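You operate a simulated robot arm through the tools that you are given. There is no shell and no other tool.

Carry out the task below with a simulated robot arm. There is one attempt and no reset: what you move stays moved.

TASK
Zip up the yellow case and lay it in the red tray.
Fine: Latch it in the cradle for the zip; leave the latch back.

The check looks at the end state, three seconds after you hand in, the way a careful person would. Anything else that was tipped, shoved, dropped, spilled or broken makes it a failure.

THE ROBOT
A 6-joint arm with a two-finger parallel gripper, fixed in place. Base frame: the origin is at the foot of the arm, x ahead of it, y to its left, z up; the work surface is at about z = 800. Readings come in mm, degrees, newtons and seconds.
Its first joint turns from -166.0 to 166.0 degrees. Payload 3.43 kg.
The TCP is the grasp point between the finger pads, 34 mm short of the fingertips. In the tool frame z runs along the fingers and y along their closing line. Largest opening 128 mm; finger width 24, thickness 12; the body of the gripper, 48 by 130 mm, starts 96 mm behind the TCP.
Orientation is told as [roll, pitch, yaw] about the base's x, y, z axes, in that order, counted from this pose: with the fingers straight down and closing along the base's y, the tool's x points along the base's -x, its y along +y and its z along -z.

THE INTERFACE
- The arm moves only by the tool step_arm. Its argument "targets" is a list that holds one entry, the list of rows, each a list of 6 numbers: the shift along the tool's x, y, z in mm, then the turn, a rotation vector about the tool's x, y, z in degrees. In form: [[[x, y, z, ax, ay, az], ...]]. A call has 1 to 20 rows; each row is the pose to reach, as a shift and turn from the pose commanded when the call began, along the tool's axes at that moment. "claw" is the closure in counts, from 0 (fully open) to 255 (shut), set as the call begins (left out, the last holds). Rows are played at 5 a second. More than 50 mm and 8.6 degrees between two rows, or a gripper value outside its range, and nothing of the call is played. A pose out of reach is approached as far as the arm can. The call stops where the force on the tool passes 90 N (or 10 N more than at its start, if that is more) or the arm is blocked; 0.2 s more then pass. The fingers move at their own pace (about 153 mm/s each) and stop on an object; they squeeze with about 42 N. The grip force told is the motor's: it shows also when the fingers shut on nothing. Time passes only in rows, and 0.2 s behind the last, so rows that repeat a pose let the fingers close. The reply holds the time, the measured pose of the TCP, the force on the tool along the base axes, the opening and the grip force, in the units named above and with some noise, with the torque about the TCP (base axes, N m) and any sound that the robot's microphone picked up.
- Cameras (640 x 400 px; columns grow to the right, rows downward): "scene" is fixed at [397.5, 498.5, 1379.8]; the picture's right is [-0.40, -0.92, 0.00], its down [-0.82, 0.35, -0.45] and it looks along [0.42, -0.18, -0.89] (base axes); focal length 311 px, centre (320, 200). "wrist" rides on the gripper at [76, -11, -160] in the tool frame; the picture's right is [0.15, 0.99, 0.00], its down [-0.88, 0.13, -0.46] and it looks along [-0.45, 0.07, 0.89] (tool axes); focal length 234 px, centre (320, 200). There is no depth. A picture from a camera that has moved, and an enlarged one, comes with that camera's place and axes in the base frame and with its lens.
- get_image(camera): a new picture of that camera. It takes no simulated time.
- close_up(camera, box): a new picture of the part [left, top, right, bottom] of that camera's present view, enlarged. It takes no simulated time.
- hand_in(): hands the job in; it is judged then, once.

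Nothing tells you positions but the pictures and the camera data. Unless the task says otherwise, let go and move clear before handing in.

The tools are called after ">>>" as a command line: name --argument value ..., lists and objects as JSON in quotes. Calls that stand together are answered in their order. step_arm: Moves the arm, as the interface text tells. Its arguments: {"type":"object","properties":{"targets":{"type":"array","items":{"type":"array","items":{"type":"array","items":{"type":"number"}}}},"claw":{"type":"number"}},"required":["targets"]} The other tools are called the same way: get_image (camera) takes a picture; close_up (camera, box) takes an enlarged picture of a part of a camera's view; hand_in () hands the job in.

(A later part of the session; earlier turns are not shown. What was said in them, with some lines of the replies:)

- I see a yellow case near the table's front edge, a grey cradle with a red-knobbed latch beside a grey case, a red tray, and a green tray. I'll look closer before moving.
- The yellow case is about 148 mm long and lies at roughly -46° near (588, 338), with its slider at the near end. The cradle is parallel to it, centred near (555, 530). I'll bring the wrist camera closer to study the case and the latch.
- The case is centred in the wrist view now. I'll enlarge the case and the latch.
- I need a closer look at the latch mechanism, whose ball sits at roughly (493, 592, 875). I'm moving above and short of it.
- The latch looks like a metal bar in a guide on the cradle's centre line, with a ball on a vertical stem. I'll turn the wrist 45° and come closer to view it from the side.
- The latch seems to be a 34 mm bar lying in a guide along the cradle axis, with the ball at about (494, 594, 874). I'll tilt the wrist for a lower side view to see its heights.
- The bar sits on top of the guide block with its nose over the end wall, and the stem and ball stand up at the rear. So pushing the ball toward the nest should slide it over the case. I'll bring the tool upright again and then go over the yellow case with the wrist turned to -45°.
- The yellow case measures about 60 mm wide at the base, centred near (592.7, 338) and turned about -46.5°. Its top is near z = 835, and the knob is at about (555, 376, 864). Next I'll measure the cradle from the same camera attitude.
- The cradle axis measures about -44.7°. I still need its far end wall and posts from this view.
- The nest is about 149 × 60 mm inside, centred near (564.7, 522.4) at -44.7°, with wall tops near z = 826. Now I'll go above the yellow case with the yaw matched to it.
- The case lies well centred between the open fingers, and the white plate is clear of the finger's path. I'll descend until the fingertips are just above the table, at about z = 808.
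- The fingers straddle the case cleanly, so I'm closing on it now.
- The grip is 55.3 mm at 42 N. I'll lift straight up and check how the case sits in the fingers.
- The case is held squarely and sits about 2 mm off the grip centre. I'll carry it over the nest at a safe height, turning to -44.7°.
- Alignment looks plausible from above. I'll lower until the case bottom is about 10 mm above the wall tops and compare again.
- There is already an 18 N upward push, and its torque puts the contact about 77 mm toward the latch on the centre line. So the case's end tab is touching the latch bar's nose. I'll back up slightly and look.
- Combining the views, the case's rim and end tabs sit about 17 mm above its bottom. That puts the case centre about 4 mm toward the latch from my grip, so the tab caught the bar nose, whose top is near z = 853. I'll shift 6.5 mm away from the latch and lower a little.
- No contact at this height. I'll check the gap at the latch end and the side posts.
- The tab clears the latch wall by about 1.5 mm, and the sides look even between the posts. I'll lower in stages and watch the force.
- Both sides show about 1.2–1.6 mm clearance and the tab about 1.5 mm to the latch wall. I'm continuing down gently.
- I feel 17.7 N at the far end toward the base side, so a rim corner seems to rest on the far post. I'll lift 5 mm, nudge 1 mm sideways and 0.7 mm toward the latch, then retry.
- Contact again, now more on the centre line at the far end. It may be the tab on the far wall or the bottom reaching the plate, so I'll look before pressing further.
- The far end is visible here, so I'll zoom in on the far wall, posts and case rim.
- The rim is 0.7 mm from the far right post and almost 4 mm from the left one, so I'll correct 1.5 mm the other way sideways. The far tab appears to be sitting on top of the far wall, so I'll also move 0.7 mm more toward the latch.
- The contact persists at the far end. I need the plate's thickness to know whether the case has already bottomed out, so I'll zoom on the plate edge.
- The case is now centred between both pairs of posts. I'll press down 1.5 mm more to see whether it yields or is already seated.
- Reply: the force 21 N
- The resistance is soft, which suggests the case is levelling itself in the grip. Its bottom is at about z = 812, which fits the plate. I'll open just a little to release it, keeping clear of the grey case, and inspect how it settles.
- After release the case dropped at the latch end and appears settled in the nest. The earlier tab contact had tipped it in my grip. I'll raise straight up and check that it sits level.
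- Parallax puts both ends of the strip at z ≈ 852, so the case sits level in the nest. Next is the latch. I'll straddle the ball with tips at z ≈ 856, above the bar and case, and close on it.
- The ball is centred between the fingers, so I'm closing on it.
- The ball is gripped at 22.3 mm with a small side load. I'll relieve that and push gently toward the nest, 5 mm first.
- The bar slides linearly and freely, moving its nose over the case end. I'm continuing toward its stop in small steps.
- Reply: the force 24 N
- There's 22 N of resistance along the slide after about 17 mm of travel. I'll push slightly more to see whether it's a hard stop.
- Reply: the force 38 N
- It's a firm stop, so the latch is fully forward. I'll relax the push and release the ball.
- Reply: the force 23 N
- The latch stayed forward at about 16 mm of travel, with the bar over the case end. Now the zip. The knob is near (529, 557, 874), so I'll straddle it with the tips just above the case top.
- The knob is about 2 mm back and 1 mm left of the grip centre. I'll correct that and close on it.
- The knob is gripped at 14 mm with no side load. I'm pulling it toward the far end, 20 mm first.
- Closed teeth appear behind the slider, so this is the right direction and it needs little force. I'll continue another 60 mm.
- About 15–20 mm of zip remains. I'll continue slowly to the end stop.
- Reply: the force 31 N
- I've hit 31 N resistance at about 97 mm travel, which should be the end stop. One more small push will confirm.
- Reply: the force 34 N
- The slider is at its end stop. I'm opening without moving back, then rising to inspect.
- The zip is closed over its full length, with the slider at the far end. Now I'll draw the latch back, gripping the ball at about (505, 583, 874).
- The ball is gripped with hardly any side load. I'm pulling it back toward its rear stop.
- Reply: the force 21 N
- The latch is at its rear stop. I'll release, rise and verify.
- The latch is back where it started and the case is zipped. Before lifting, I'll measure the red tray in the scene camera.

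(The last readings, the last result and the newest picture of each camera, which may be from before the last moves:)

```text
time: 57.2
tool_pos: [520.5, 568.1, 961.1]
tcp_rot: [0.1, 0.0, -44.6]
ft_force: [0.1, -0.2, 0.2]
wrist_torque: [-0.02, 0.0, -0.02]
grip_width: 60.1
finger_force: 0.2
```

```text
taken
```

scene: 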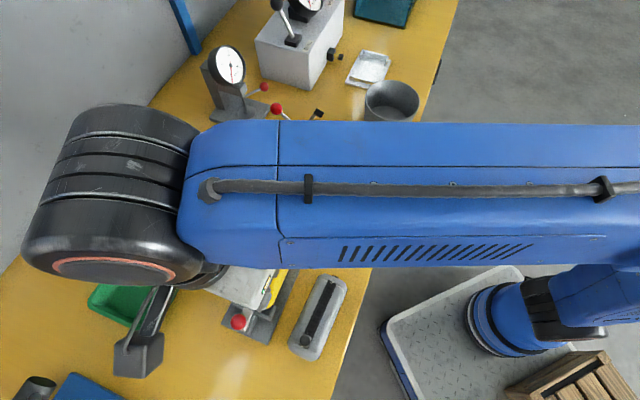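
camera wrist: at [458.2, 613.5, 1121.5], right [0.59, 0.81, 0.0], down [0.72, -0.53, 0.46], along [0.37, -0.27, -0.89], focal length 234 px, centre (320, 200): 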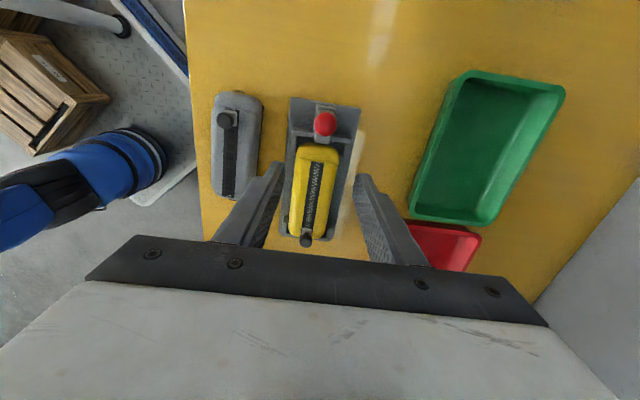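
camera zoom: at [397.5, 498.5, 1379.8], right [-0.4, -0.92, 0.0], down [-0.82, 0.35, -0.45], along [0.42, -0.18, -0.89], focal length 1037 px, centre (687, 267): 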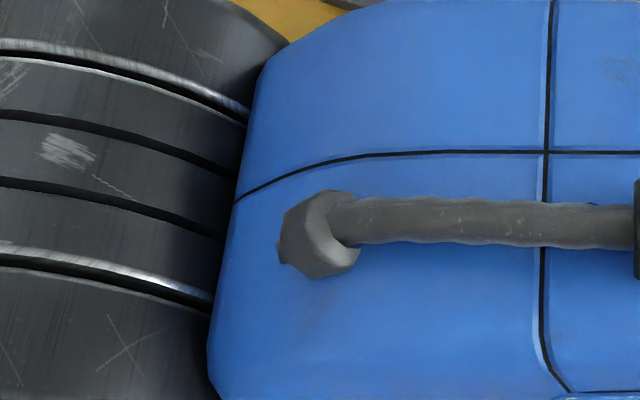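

The arm blocks the scene camera, so I'll move over near the red tray and measure it with the wrist camera first, gripper still empty.

>>> step_arm --targets '[[[-20.5, 25.3, -10, 0, 0, 0], [-41, 50.7, -10, 0, 0, 0], [-61.5, 76, -10, 0, 0, 0], [-82, 101.4, -5, 0, 0, 0], [-102.6, 126.7, 0, 0, 0, 0], [-123.1, 152.1, 0, 0, 0, 0]]]'

>>> get_image --camera "wrist"

>>> close_up --camera "wrist" --box '[260, 110, 430, 250]'

>>> get_image --camera "scene"

```text
time: 58.6
tool_pos: [717.3, 591.3, 961.5]
tcp_rot: [0.1, -0.1, -44.6]
ft_force: [-0.3, -0.9, 1.0]
wrist_torque: [0.0, -0.07, 0.0]
grip_width: 60.3
finger_force: 0.0
```

```text
taken
camera wrist: at [653.2, 636.4, 1121.8], right [0.59, 0.81, 0.0], down [0.72, -0.53, 0.46], along [0.37, -0.27, -0.89], focal length 234 px, centre (320, 200)
```

wrist: 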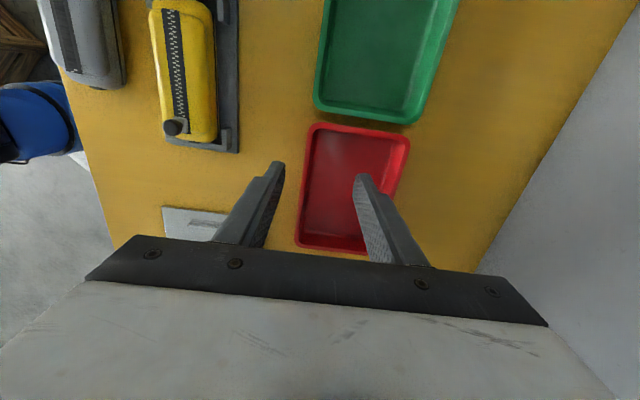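

```text
2.86 times, centred on (345, 180) of wrist
camera zoom: at [653.2, 636.4, 1121.8], right [0.59, 0.81, 0.0], down [0.72, -0.53, 0.46], along [0.37, -0.27, -0.89], focal length 669 px, centre (249, 257)
```

zoom: 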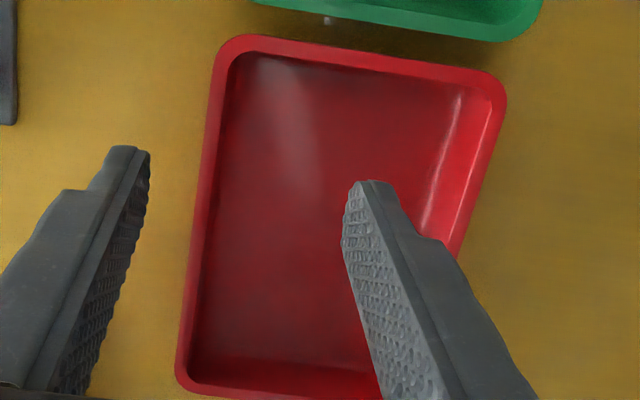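

```text
taken
```

scene: 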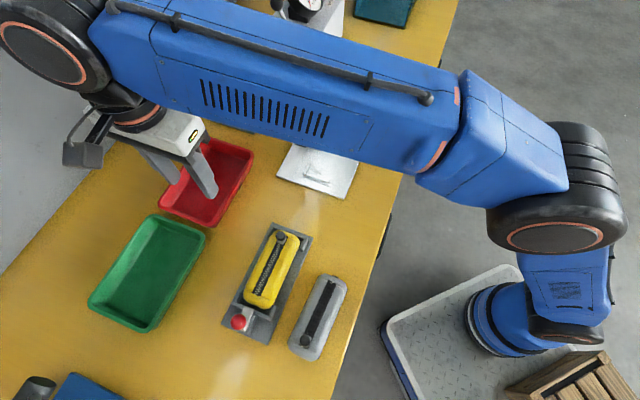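

The scene view confirms the case is zipped and the latch is back. The red tray is about 127 × 190 mm outside with a floor about 100 mm wide, centred near (791, 577) and parallel to the cradle. I'll check the case position once more and then go back for it.

>>> close_up --camera "scene" --box '[220, 220, 320, 345]'

>>> step_arm --targets '[[[26, -23, -5, 0, 0, 0], [52, -46, -5, 0, 0, 0], [78, -69, -5, 0, 0, 0], [104, -92, -5, 0, 0, 0], [123.1, -126.7, -5, 0, 0, 0], [123.1, -152.1, 0, 0, 0, 0]]]'

>>> close_up --camera "wrist" --box '[260, 90, 380, 250]'

```text
3.20 times, centred on (270, 282) of scene
camera zoom: at [397.5, 498.5, 1379.8], right [-0.4, -0.92, 0.0], down [-0.82, 0.35, -0.45], along [0.42, -0.18, -0.89], focal length 995 px, centre (480, -64)
```

zoom: 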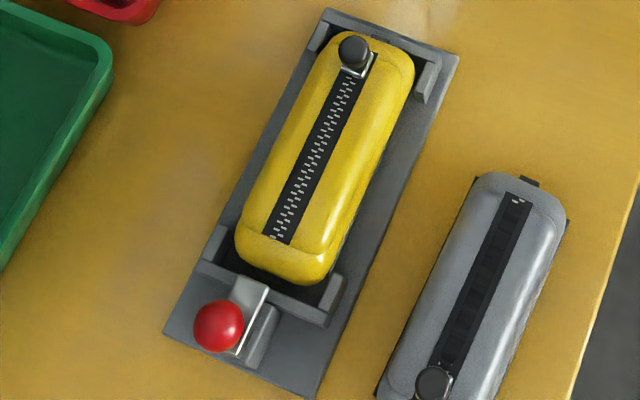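

```text
time: 60.0
tool_pos: [519.5, 567.2, 960.9]
tcp_rot: [0.1, -0.1, -44.6]
ft_force: [-0.6, 0.3, -1.2]
wrist_torque: [-0.05, 0.03, -0.01]
grip_width: 60.2
finger_force: 0.1
```

```text
2.50 times, centred on (320, 170) of wrist
camera zoom: at [457.9, 614.5, 1120.3], right [0.59, 0.81, 0.0], down [0.72, -0.53, 0.46], along [0.37, -0.27, -0.89], focal length 585 px, centre (320, 275)
```

zoom: 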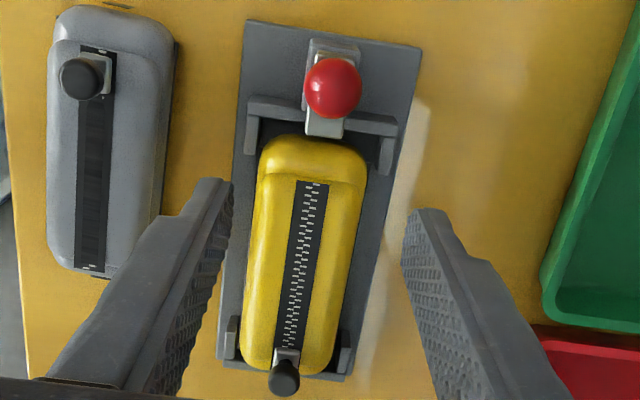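

I'm positioning over the case centre at about (566.4, 522) and descending with a 72 mm opening.

>>> step_arm --targets '[[[-22, -0.1, 0, 0, 0, 0], [-44, -0.2, 0, 0, 0, 0], [-65.1, -0.3, 0, 0, 0, 0], [-65.1, -0.3, 30, 0, 0, 0], [-65.1, -0.3, 60, 0, 0, 0], [-65.1, -0.3, 85, 0, 0, 0], [-65.1, -0.3, 97, 0, 0, 0], [-65.1, -0.3, 97, 0, 0, 0]]]' --claw 110

>>> get_image --camera "wrist"

>>> close_up --camera "scene" --box '[220, 200, 340, 345]'

```text
time: 61.8
tool_pos: [566.4, 521.8, 864.4]
tcp_rot: [0.1, 0.1, -44.6]
ft_force: [0.4, -0.3, 0.7]
wrist_torque: [0.02, 0.02, 0.02]
grip_width: 72.6
finger_force: 0.2
```

```text
taken
camera wrist: at [504.7, 567.9, 1024.0], right [0.59, 0.81, 0.0], down [0.72, -0.53, 0.46], along [0.37, -0.27, -0.89], focal length 234 px, centre (320, 200)
```

wrist: 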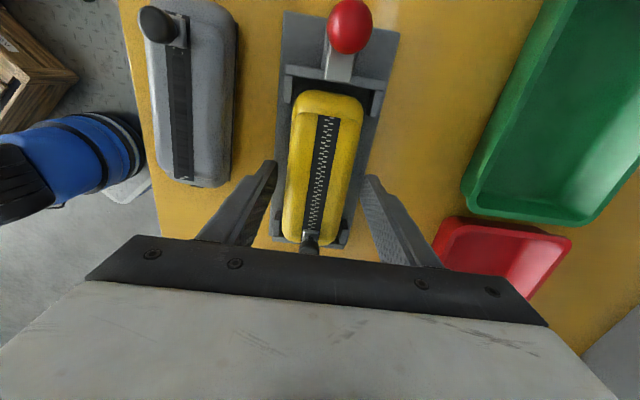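

```text
2.76 times, centred on (280, 272) of scene
camera zoom: at [397.5, 498.5, 1379.8], right [-0.4, -0.92, 0.0], down [-0.82, 0.35, -0.45], along [0.42, -0.18, -0.89], focal length 858 px, centre (430, 0)
```

zoom: 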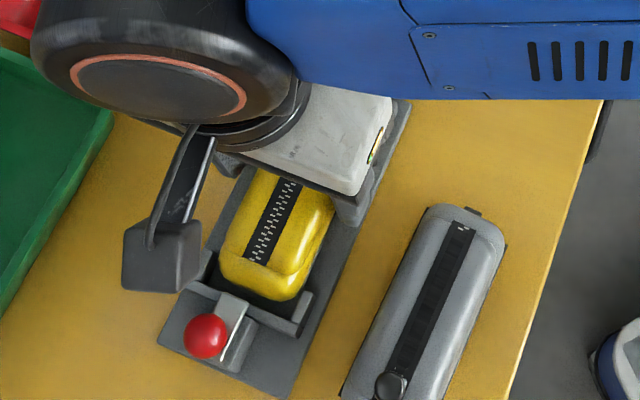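

>>> step_arm --targets '[[[0, 0, 5, 0, 0, 0], [0, 0, 10.5, 0, 0, 0], [0, 0, 10.5, 0, 0, 0]]]'

>>> step_arm --targets '[[[0, 0, 0, 0, 0, 0], [0, 0, 0, 0, 0, 0], [0, 0, 0, 0, 0, 0], [0, 0, 0, 0, 0, 0]]]' --claw 255

```text
time: 62.6
tool_pos: [567.8, 521.8, 853.5]
tcp_rot: [0.0, -0.1, -44.6]
ft_force: [-0.6, 0.3, 0.0]
wrist_torque: [0.01, -0.03, 0.03]
grip_width: 72.8
finger_force: 0.1
```

```text
time: 63.6
tool_pos: [566.6, 522.0, 853.4]
tcp_rot: [0.1, -0.1, -44.6]
ft_force: [-0.4, -0.4, -0.1]
wrist_torque: [-0.03, -0.02, 0.0]
grip_width: 55.0
finger_force: 41.7
```

The case is gripped at 55 mm. I'll lift a little first and check for snagging on the cradle.

>>> step_arm --targets '[[[0, 0, -3, 0, 0, 0], [0, 0, -7, 0, 0, 0], [0, 0, -12, 0, 0, 0]]]'

```text
time: 64.4
tool_pos: [567.8, 522.9, 865.5]
tcp_rot: [0.1, -0.1, -44.6]
ft_force: [-0.9, 1.9, -1.4]
wrist_torque: [0.06, 0.09, -0.03]
grip_width: 55.1
finger_force: 41.9
```

It lifts freely. I'm raising it fully clear of the ball and walls and checking how it hangs.

>>> step_arm --targets '[[[0, 0, -20, 0, 0, 0], [0, 0, -45, 0, 0, 0], [0, 0, -70, 0, 0, 0], [0, 0, -90, 0, 0, 0]]]'

>>> get_image --camera "wrist"

>>> close_up --camera "wrist" --box '[230, 60, 422, 260]'

>>> close_up --camera "scene" --box '[200, 180, 340, 345]'

```text
time: 65.4
tool_pos: [568.7, 522.4, 955.7]
tcp_rot: [0.1, -0.1, -44.5]
ft_force: [-0.2, -0.9, -0.6]
wrist_torque: [0.0, 0.01, 0.01]
grip_width: 55.1
finger_force: 42.3
```

```text
taken
camera wrist: at [505.5, 568.3, 1116.6], right [0.59, 0.81, 0.0], down [0.72, -0.53, 0.46], along [0.37, -0.27, -0.89], focal length 234 px, centre (320, 200)
```

wrist: 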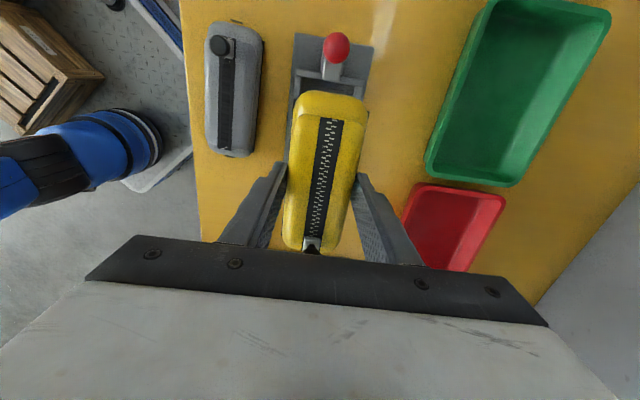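

```text
2.00 times, centred on (326, 160) of wrist
camera zoom: at [505.5, 568.3, 1116.6], right [0.59, 0.81, 0.0], down [0.72, -0.53, 0.46], along [0.37, -0.27, -0.89], focal length 468 px, centre (308, 280)
```

zoom: 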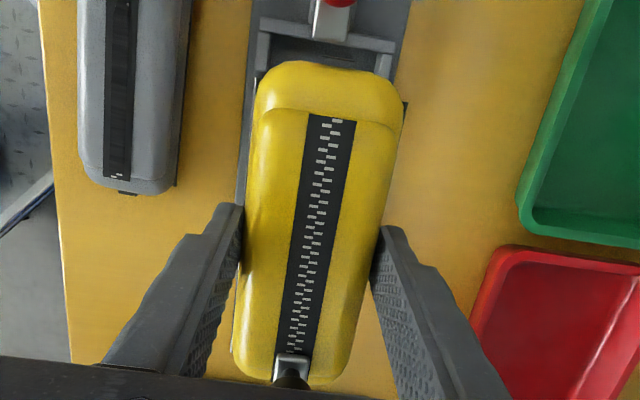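

```text
2.42 times, centred on (270, 262) of scene
camera zoom: at [397.5, 498.5, 1379.8], right [-0.4, -0.92, 0.0], down [-0.82, 0.35, -0.45], along [0.42, -0.18, -0.89], focal length 754 px, centre (441, 48)
```

zoom: 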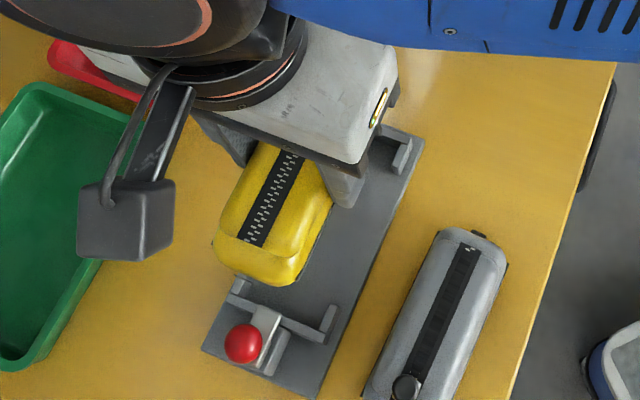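

The case hangs level and centred in the grip. I'm carrying it over the red tray to about (786, 574), slightly to the near side for reach.

>>> step_arm --targets '[[[-17, 27, 0, 0, 0, 0], [-34, 55, 0, 0, 0, 0], [-51, 82, 0, 0, 0, 0], [-69, 109, 0, 0, 0, 0], [-86, 137, 0, 0, 0, 0], [-103, 164, 0, 0, 0, 0], [-120.1, 191.6, 0, 0, 0, 0], [-120.1, 191.6, 0, 0, 0, 0]]]'

>>> get_image --camera "wrist"

>>> get_image --camera "scene"

```text
time: 67.2
tool_pos: [787.6, 574.1, 955.5]
tcp_rot: [0.1, -0.1, -44.6]
ft_force: [1.3, 0.5, -0.5]
wrist_torque: [0.03, 0.03, 0.05]
grip_width: 55.2
finger_force: 41.8
```

```text
taken
camera wrist: at [725.1, 619.9, 1116.0], right [0.59, 0.81, 0.0], down [0.72, -0.53, 0.46], along [0.37, -0.27, -0.89], focal length 234 px, centre (320, 200)
```

wrist: 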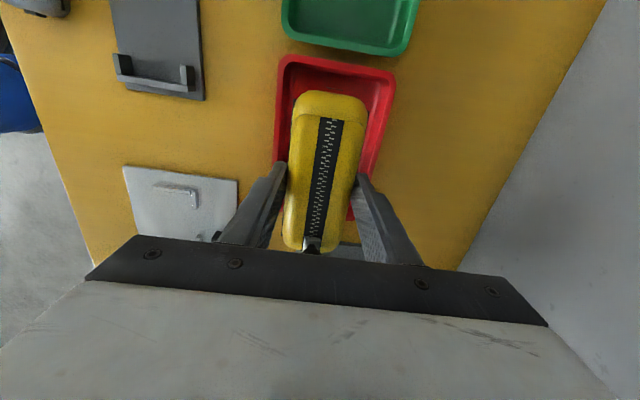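

```text
taken
```

scene: 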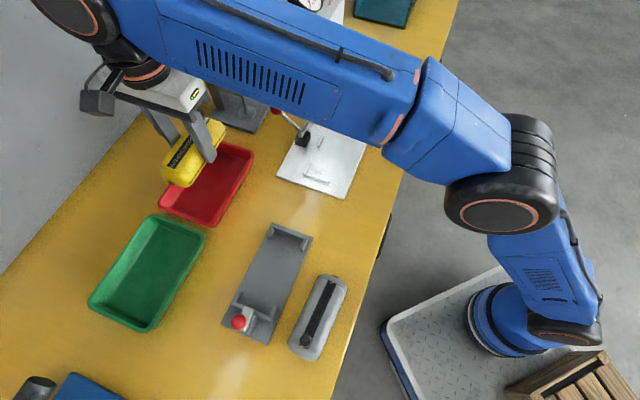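

The pose was reached. I'll zoom in to check the case against the tray outline before lowering.

>>> close_up --camera "wrist" --box '[255, 40, 415, 250]'

>>> close_up --camera "scene" --box '[140, 100, 270, 240]'

```text
1.90 times, centred on (335, 145) of wrist
camera zoom: at [725.1, 619.9, 1116.0], right [0.59, 0.81, 0.0], down [0.72, -0.53, 0.46], along [0.37, -0.27, -0.89], focal length 446 px, centre (291, 305)
```

zoom: 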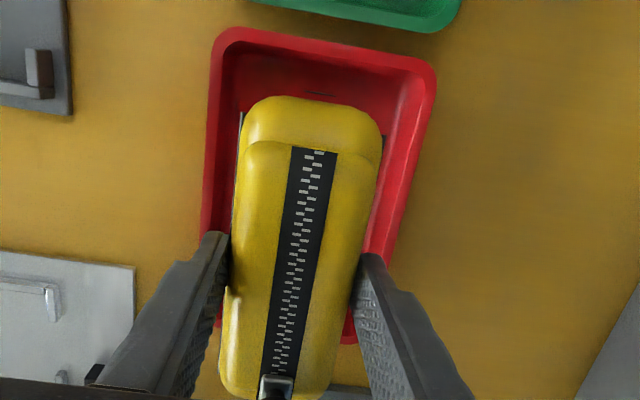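

```text
2.86 times, centred on (205, 170) of scene
camera zoom: at [397.5, 498.5, 1379.8], right [-0.4, -0.92, 0.0], down [-0.82, 0.35, -0.45], along [0.42, -0.18, -0.89], focal length 889 px, centre (649, 286)
```

zoom: 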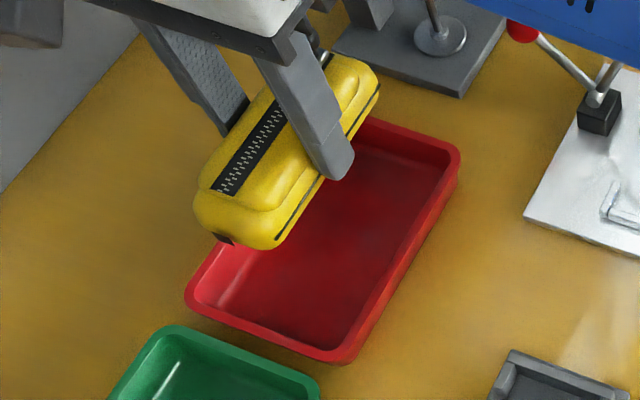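

The tray centre is about 6.6 mm to the far side of my grip line, so I'll shift 4 mm that way for finger clearance. Then I'll lower partway and recheck.

>>> step_arm --targets '[[[0, 4, 0, 0, 0, 0], [0, 4, 25, 0, 0, 0], [0, 4, 50, 0, 0, 0], [0, 4, 72, 0, 0, 0], [0, 4, 72, 0, 0, 0]]]'

>>> close_up --camera "wrist" --box '[235, 20, 435, 250]'

>>> close_up --camera "scene" --box '[140, 100, 270, 240]'

```text
time: 68.4
tool_pos: [792.0, 577.2, 884.4]
tcp_rot: [0.1, 0.0, -44.5]
ft_force: [0.6, -0.2, -1.5]
wrist_torque: [0.01, 0.02, 0.03]
grip_width: 55.0
finger_force: 42.4
```

```text
1.74 times, centred on (335, 135) of wrist
camera zoom: at [727.9, 623.1, 1044.5], right [0.59, 0.81, 0.0], down [0.72, -0.53, 0.46], along [0.37, -0.27, -0.89], focal length 407 px, centre (294, 313)
```

zoom: 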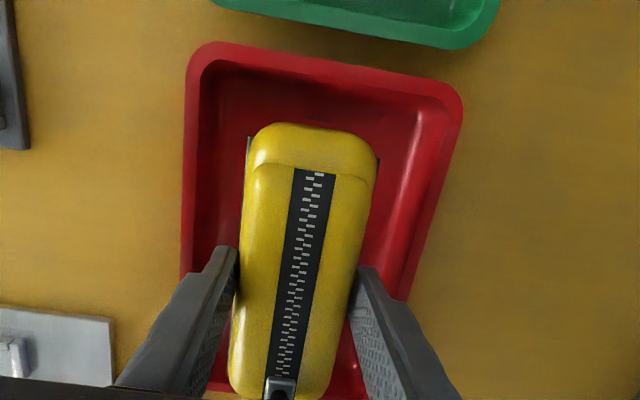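

```text
2.86 times, centred on (205, 170) of scene
camera zoom: at [397.5, 498.5, 1379.8], right [-0.4, -0.92, 0.0], down [-0.82, 0.35, -0.45], along [0.42, -0.18, -0.89], focal length 889 px, centre (649, 286)
```

zoom: 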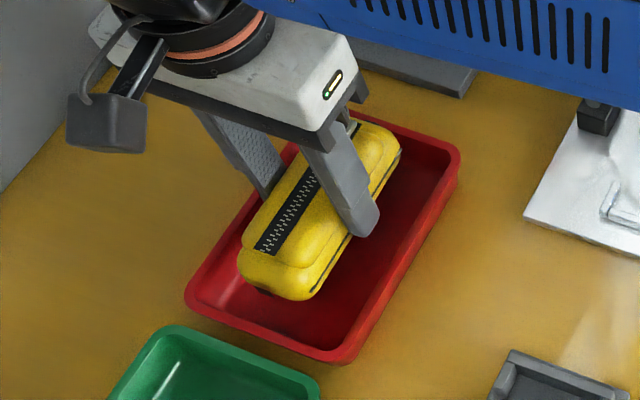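

It's now centred within 2 mm. Lowering into the tray.

>>> step_arm --targets '[[[0, 0, 10, 0, 0, 0], [0, 0, 20, 0, 0, 0], [0, 0, 27, 0, 0, 0], [0, 0, 27, 0, 0, 0]]]'

>>> close_up --camera "wrist" --box '[235, 20, 435, 250]'

>>> close_up --camera "scene" --box '[140, 100, 270, 240]'

```text
time: 69.4
tool_pos: [790.8, 578.0, 857.7]
tcp_rot: [0.1, 0.1, -44.6]
ft_force: [-0.2, -0.2, -0.5]
wrist_torque: [-0.01, -0.03, 0.03]
grip_width: 55.2
finger_force: 41.8
```

```text
1.74 times, centred on (335, 135) of wrist
camera zoom: at [728.0, 623.1, 1017.2], right [0.59, 0.81, 0.0], down [0.72, -0.53, 0.46], along [0.37, -0.27, -0.89], focal length 407 px, centre (294, 313)
```

zoom: 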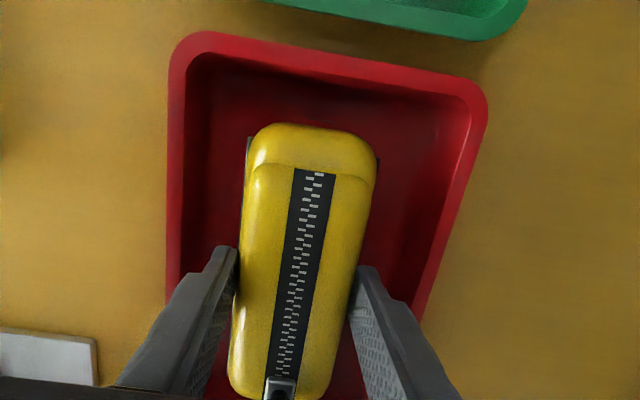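

```text
2.86 times, centred on (205, 170) of scene
camera zoom: at [397.5, 498.5, 1379.8], right [-0.4, -0.92, 0.0], down [-0.82, 0.35, -0.45], along [0.42, -0.18, -0.89], focal length 889 px, centre (649, 286)
```

zoom: 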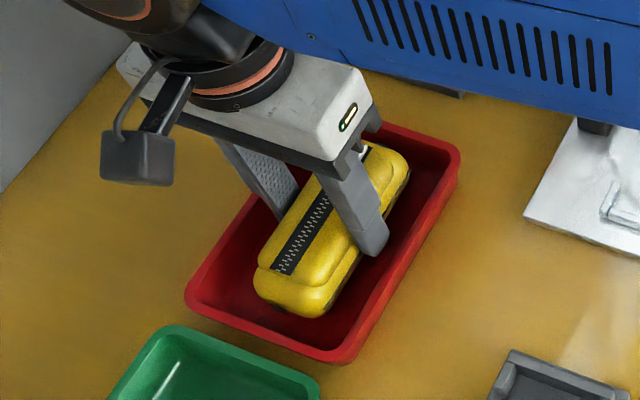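

There's plenty of clearance around the fingers. I'll lower in small steps until the case touches the tray floor.

>>> step_arm --targets '[[[0, 0, 2, 0, 0, 0], [0, 0, 4, 0, 0, 0], [0, 0, 6, 0, 0, 0], [0, 0, 6, 0, 0, 0]]]'

```text
time: 70.4
tool_pos: [790.6, 576.9, 850.8]
tcp_rot: [0.1, 0.0, -44.6]
ft_force: [0.4, -0.5, -1.3]
wrist_torque: [0.01, -0.04, 0.02]
grip_width: 55.1
finger_force: 42.3
```

>>> step_arm --targets '[[[0, 0, 1.5, 0, 0, 0], [0, 0, 3, 0, 0, 0], [0, 0, 3, 0, 0, 0]]]'

```text
time: 71.2
tool_pos: [790.7, 577.2, 848.4]
tcp_rot: [0.2, 0.0, -44.6]
ft_force: [0.9, 1.5, 11.9]
wrist_torque: [-0.22, 0.07, -0.02]
grip_width: 55.1
finger_force: 41.9
```

The case rests on the tray floor with 12 N and almost no torque. I'll open just enough to let go.

>>> step_arm --targets '[[[0, 0, 0, 0, 0, 0], [0, 0, 0, 0, 0, 0], [0, 0, 0, 0, 0, 0]]]' --claw 127

>>> close_up --camera "wrist" --box '[235, 20, 435, 250]'

>>> close_up --camera "scene" --box '[140, 100, 270, 240]'

```text
time: 72.0
tool_pos: [791.6, 576.4, 847.6]
tcp_rot: [0.1, -0.1, -44.5]
ft_force: [0.0, -0.1, -0.1]
wrist_torque: [0.01, 0.0, 0.02]
grip_width: 64.2
finger_force: 0.0
```

```text
1.74 times, centred on (335, 135) of wrist
camera zoom: at [727.9, 622.8, 1008.3], right [0.59, 0.81, 0.0], down [0.72, -0.53, 0.46], along [0.37, -0.27, -0.89], focal length 407 px, centre (294, 313)
```

zoom: 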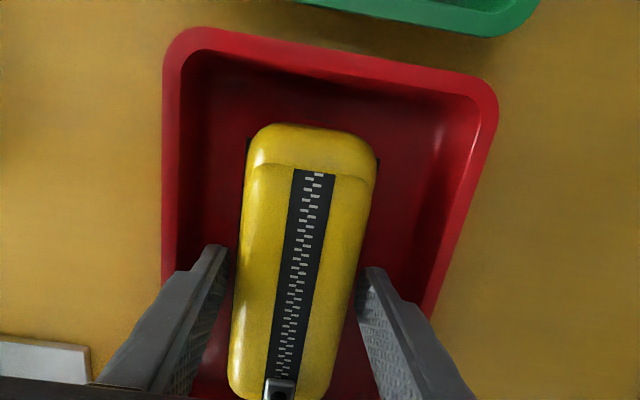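

```text
2.86 times, centred on (205, 170) of scene
camera zoom: at [397.5, 498.5, 1379.8], right [-0.4, -0.92, 0.0], down [-0.82, 0.35, -0.45], along [0.42, -0.18, -0.89], focal length 889 px, centre (649, 286)
```

zoom: 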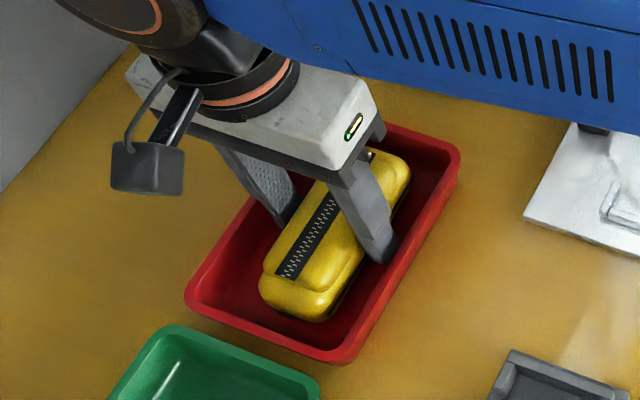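

The case is released and lies flat in the tray. I'll rise straight up, then move clear.

>>> step_arm --targets '[[[0, 0, -8, 0, 0, 0], [0, 0, -25, 0, 0, 0], [0, 0, -50, 0, 0, 0], [0, 0, -80, 0, 0, 0], [0, 0, -115, 0, 0, 0]]]'

>>> get_image --camera "wrist"

```text
time: 73.2
tool_pos: [788.7, 576.0, 962.9]
tcp_rot: [0.1, -0.1, -44.5]
ft_force: [-0.5, -0.9, 0.3]
wrist_torque: [-0.04, -0.03, -0.03]
grip_width: 64.6
finger_force: 0.1
```

```text
taken
camera wrist: at [727.4, 622.5, 1123.5], right [0.59, 0.81, 0.0], down [0.72, -0.53, 0.46], along [0.37, -0.27, -0.89], focal length 234 px, centre (320, 200)
```

wrist: 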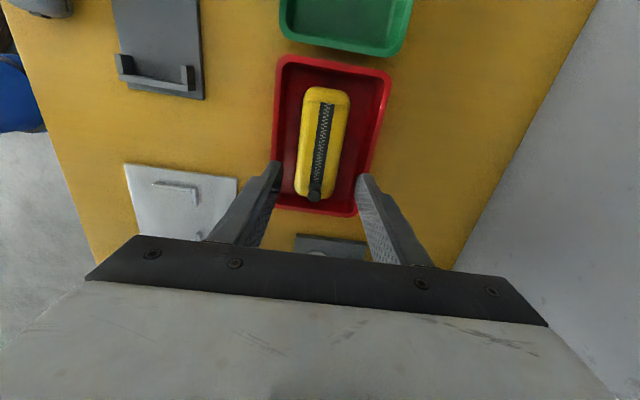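

The case lies in the red tray with the slider at the closed end. I'll withdraw so the scene camera can confirm everything.

>>> step_arm --targets '[[[3, -34, -20, 0, 0, 0], [6, -67, -40, 0, 0, 0], [8, -101, -60, 0, 0, 0], [11, -134, -60, 0, 0, 0], [14, -168, -60, 0, 0, 0], [17, -201, -60, 0, 0, 0], [19, -235, -60, 0, 0, 0], [22, -268, -60, 0, 0, 0]]]'

>>> get_image --camera "scene"

>>> close_up --camera "scene" --box '[140, 120, 340, 350]'

```text
time: 75.0
tool_pos: [586.3, 402.2, 1020.8]
tcp_rot: [0.0, -0.1, -44.6]
ft_force: [-0.6, 0.0, 0.0]
wrist_torque: [-0.04, 0.04, -0.02]
grip_width: 64.3
finger_force: 0.1
```

```text
taken
```

scene: 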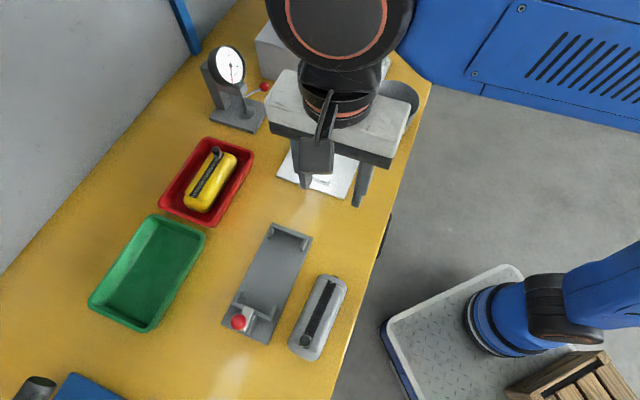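

```text
1.74 times, centred on (240, 235) of scene
camera zoom: at [397.5, 498.5, 1379.8], right [-0.4, -0.92, 0.0], down [-0.82, 0.35, -0.45], along [0.42, -0.18, -0.89], focal length 541 px, centre (459, 139)
```

zoom: 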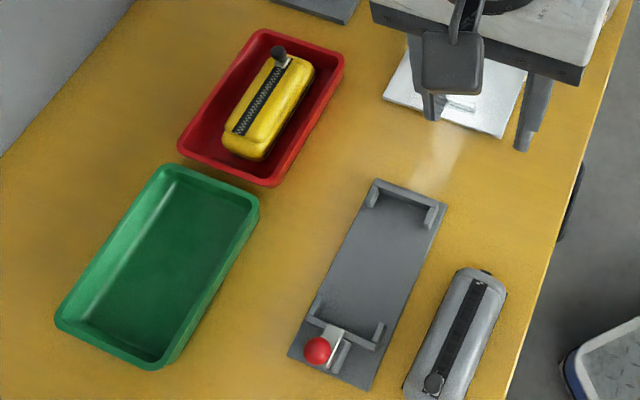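

>>> close_up --camera "scene" --box '[150, 130, 260, 230]'

>>> close_up --camera "scene" --box '[210, 210, 320, 350]'

```text
4.00 times, centred on (205, 180) of scene
camera zoom: at [397.5, 498.5, 1379.8], right [-0.4, -0.92, 0.0], down [-0.82, 0.35, -0.45], along [0.42, -0.18, -0.89], focal length 1244 px, centre (780, 280)
```

zoom: 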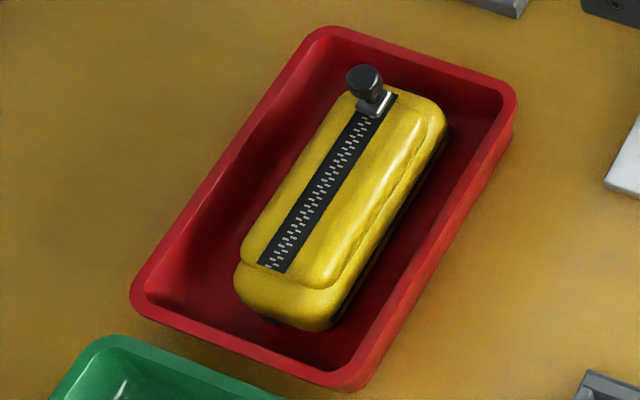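

```text
2.86 times, centred on (265, 280) of scene
camera zoom: at [397.5, 498.5, 1379.8], right [-0.4, -0.92, 0.0], down [-0.82, 0.35, -0.45], along [0.42, -0.18, -0.89], focal length 889 px, centre (477, -29)
```

zoom: 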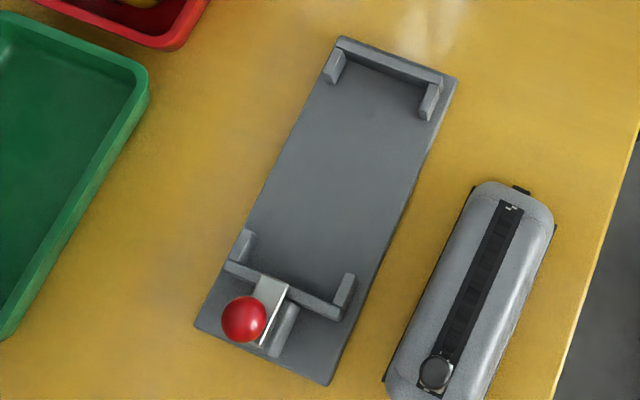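

The yellow case is zipped to its end stop and lies flat in the red tray. The latch is fully back, the cradle, grey case and trays are where they started, and the arm is clear, so I'm handing in.

>>> hand_in

```text
The job is handed in.
```

The yellow case is zipped up and lying flat in the red tray, and I've handed the job in. I haven't seen the result of the check.

- **Zip:** I latched the case in the cradle and pulled the slider the full length until it met a firm stop at the closed end.
- **Latch:** it is drawn back to its rear stop, the same position it started in.
- **Everything else:** in the last scene pictures the cradle, the grey case and both trays look unmoved.

While I was lowering the case into the cradle, its end tab touched the latch bar once, at about 18 N, and tipped the case slightly in the grip. I backed off, shifted it a few millimetres and seated it level. I saw no damage afterwards.
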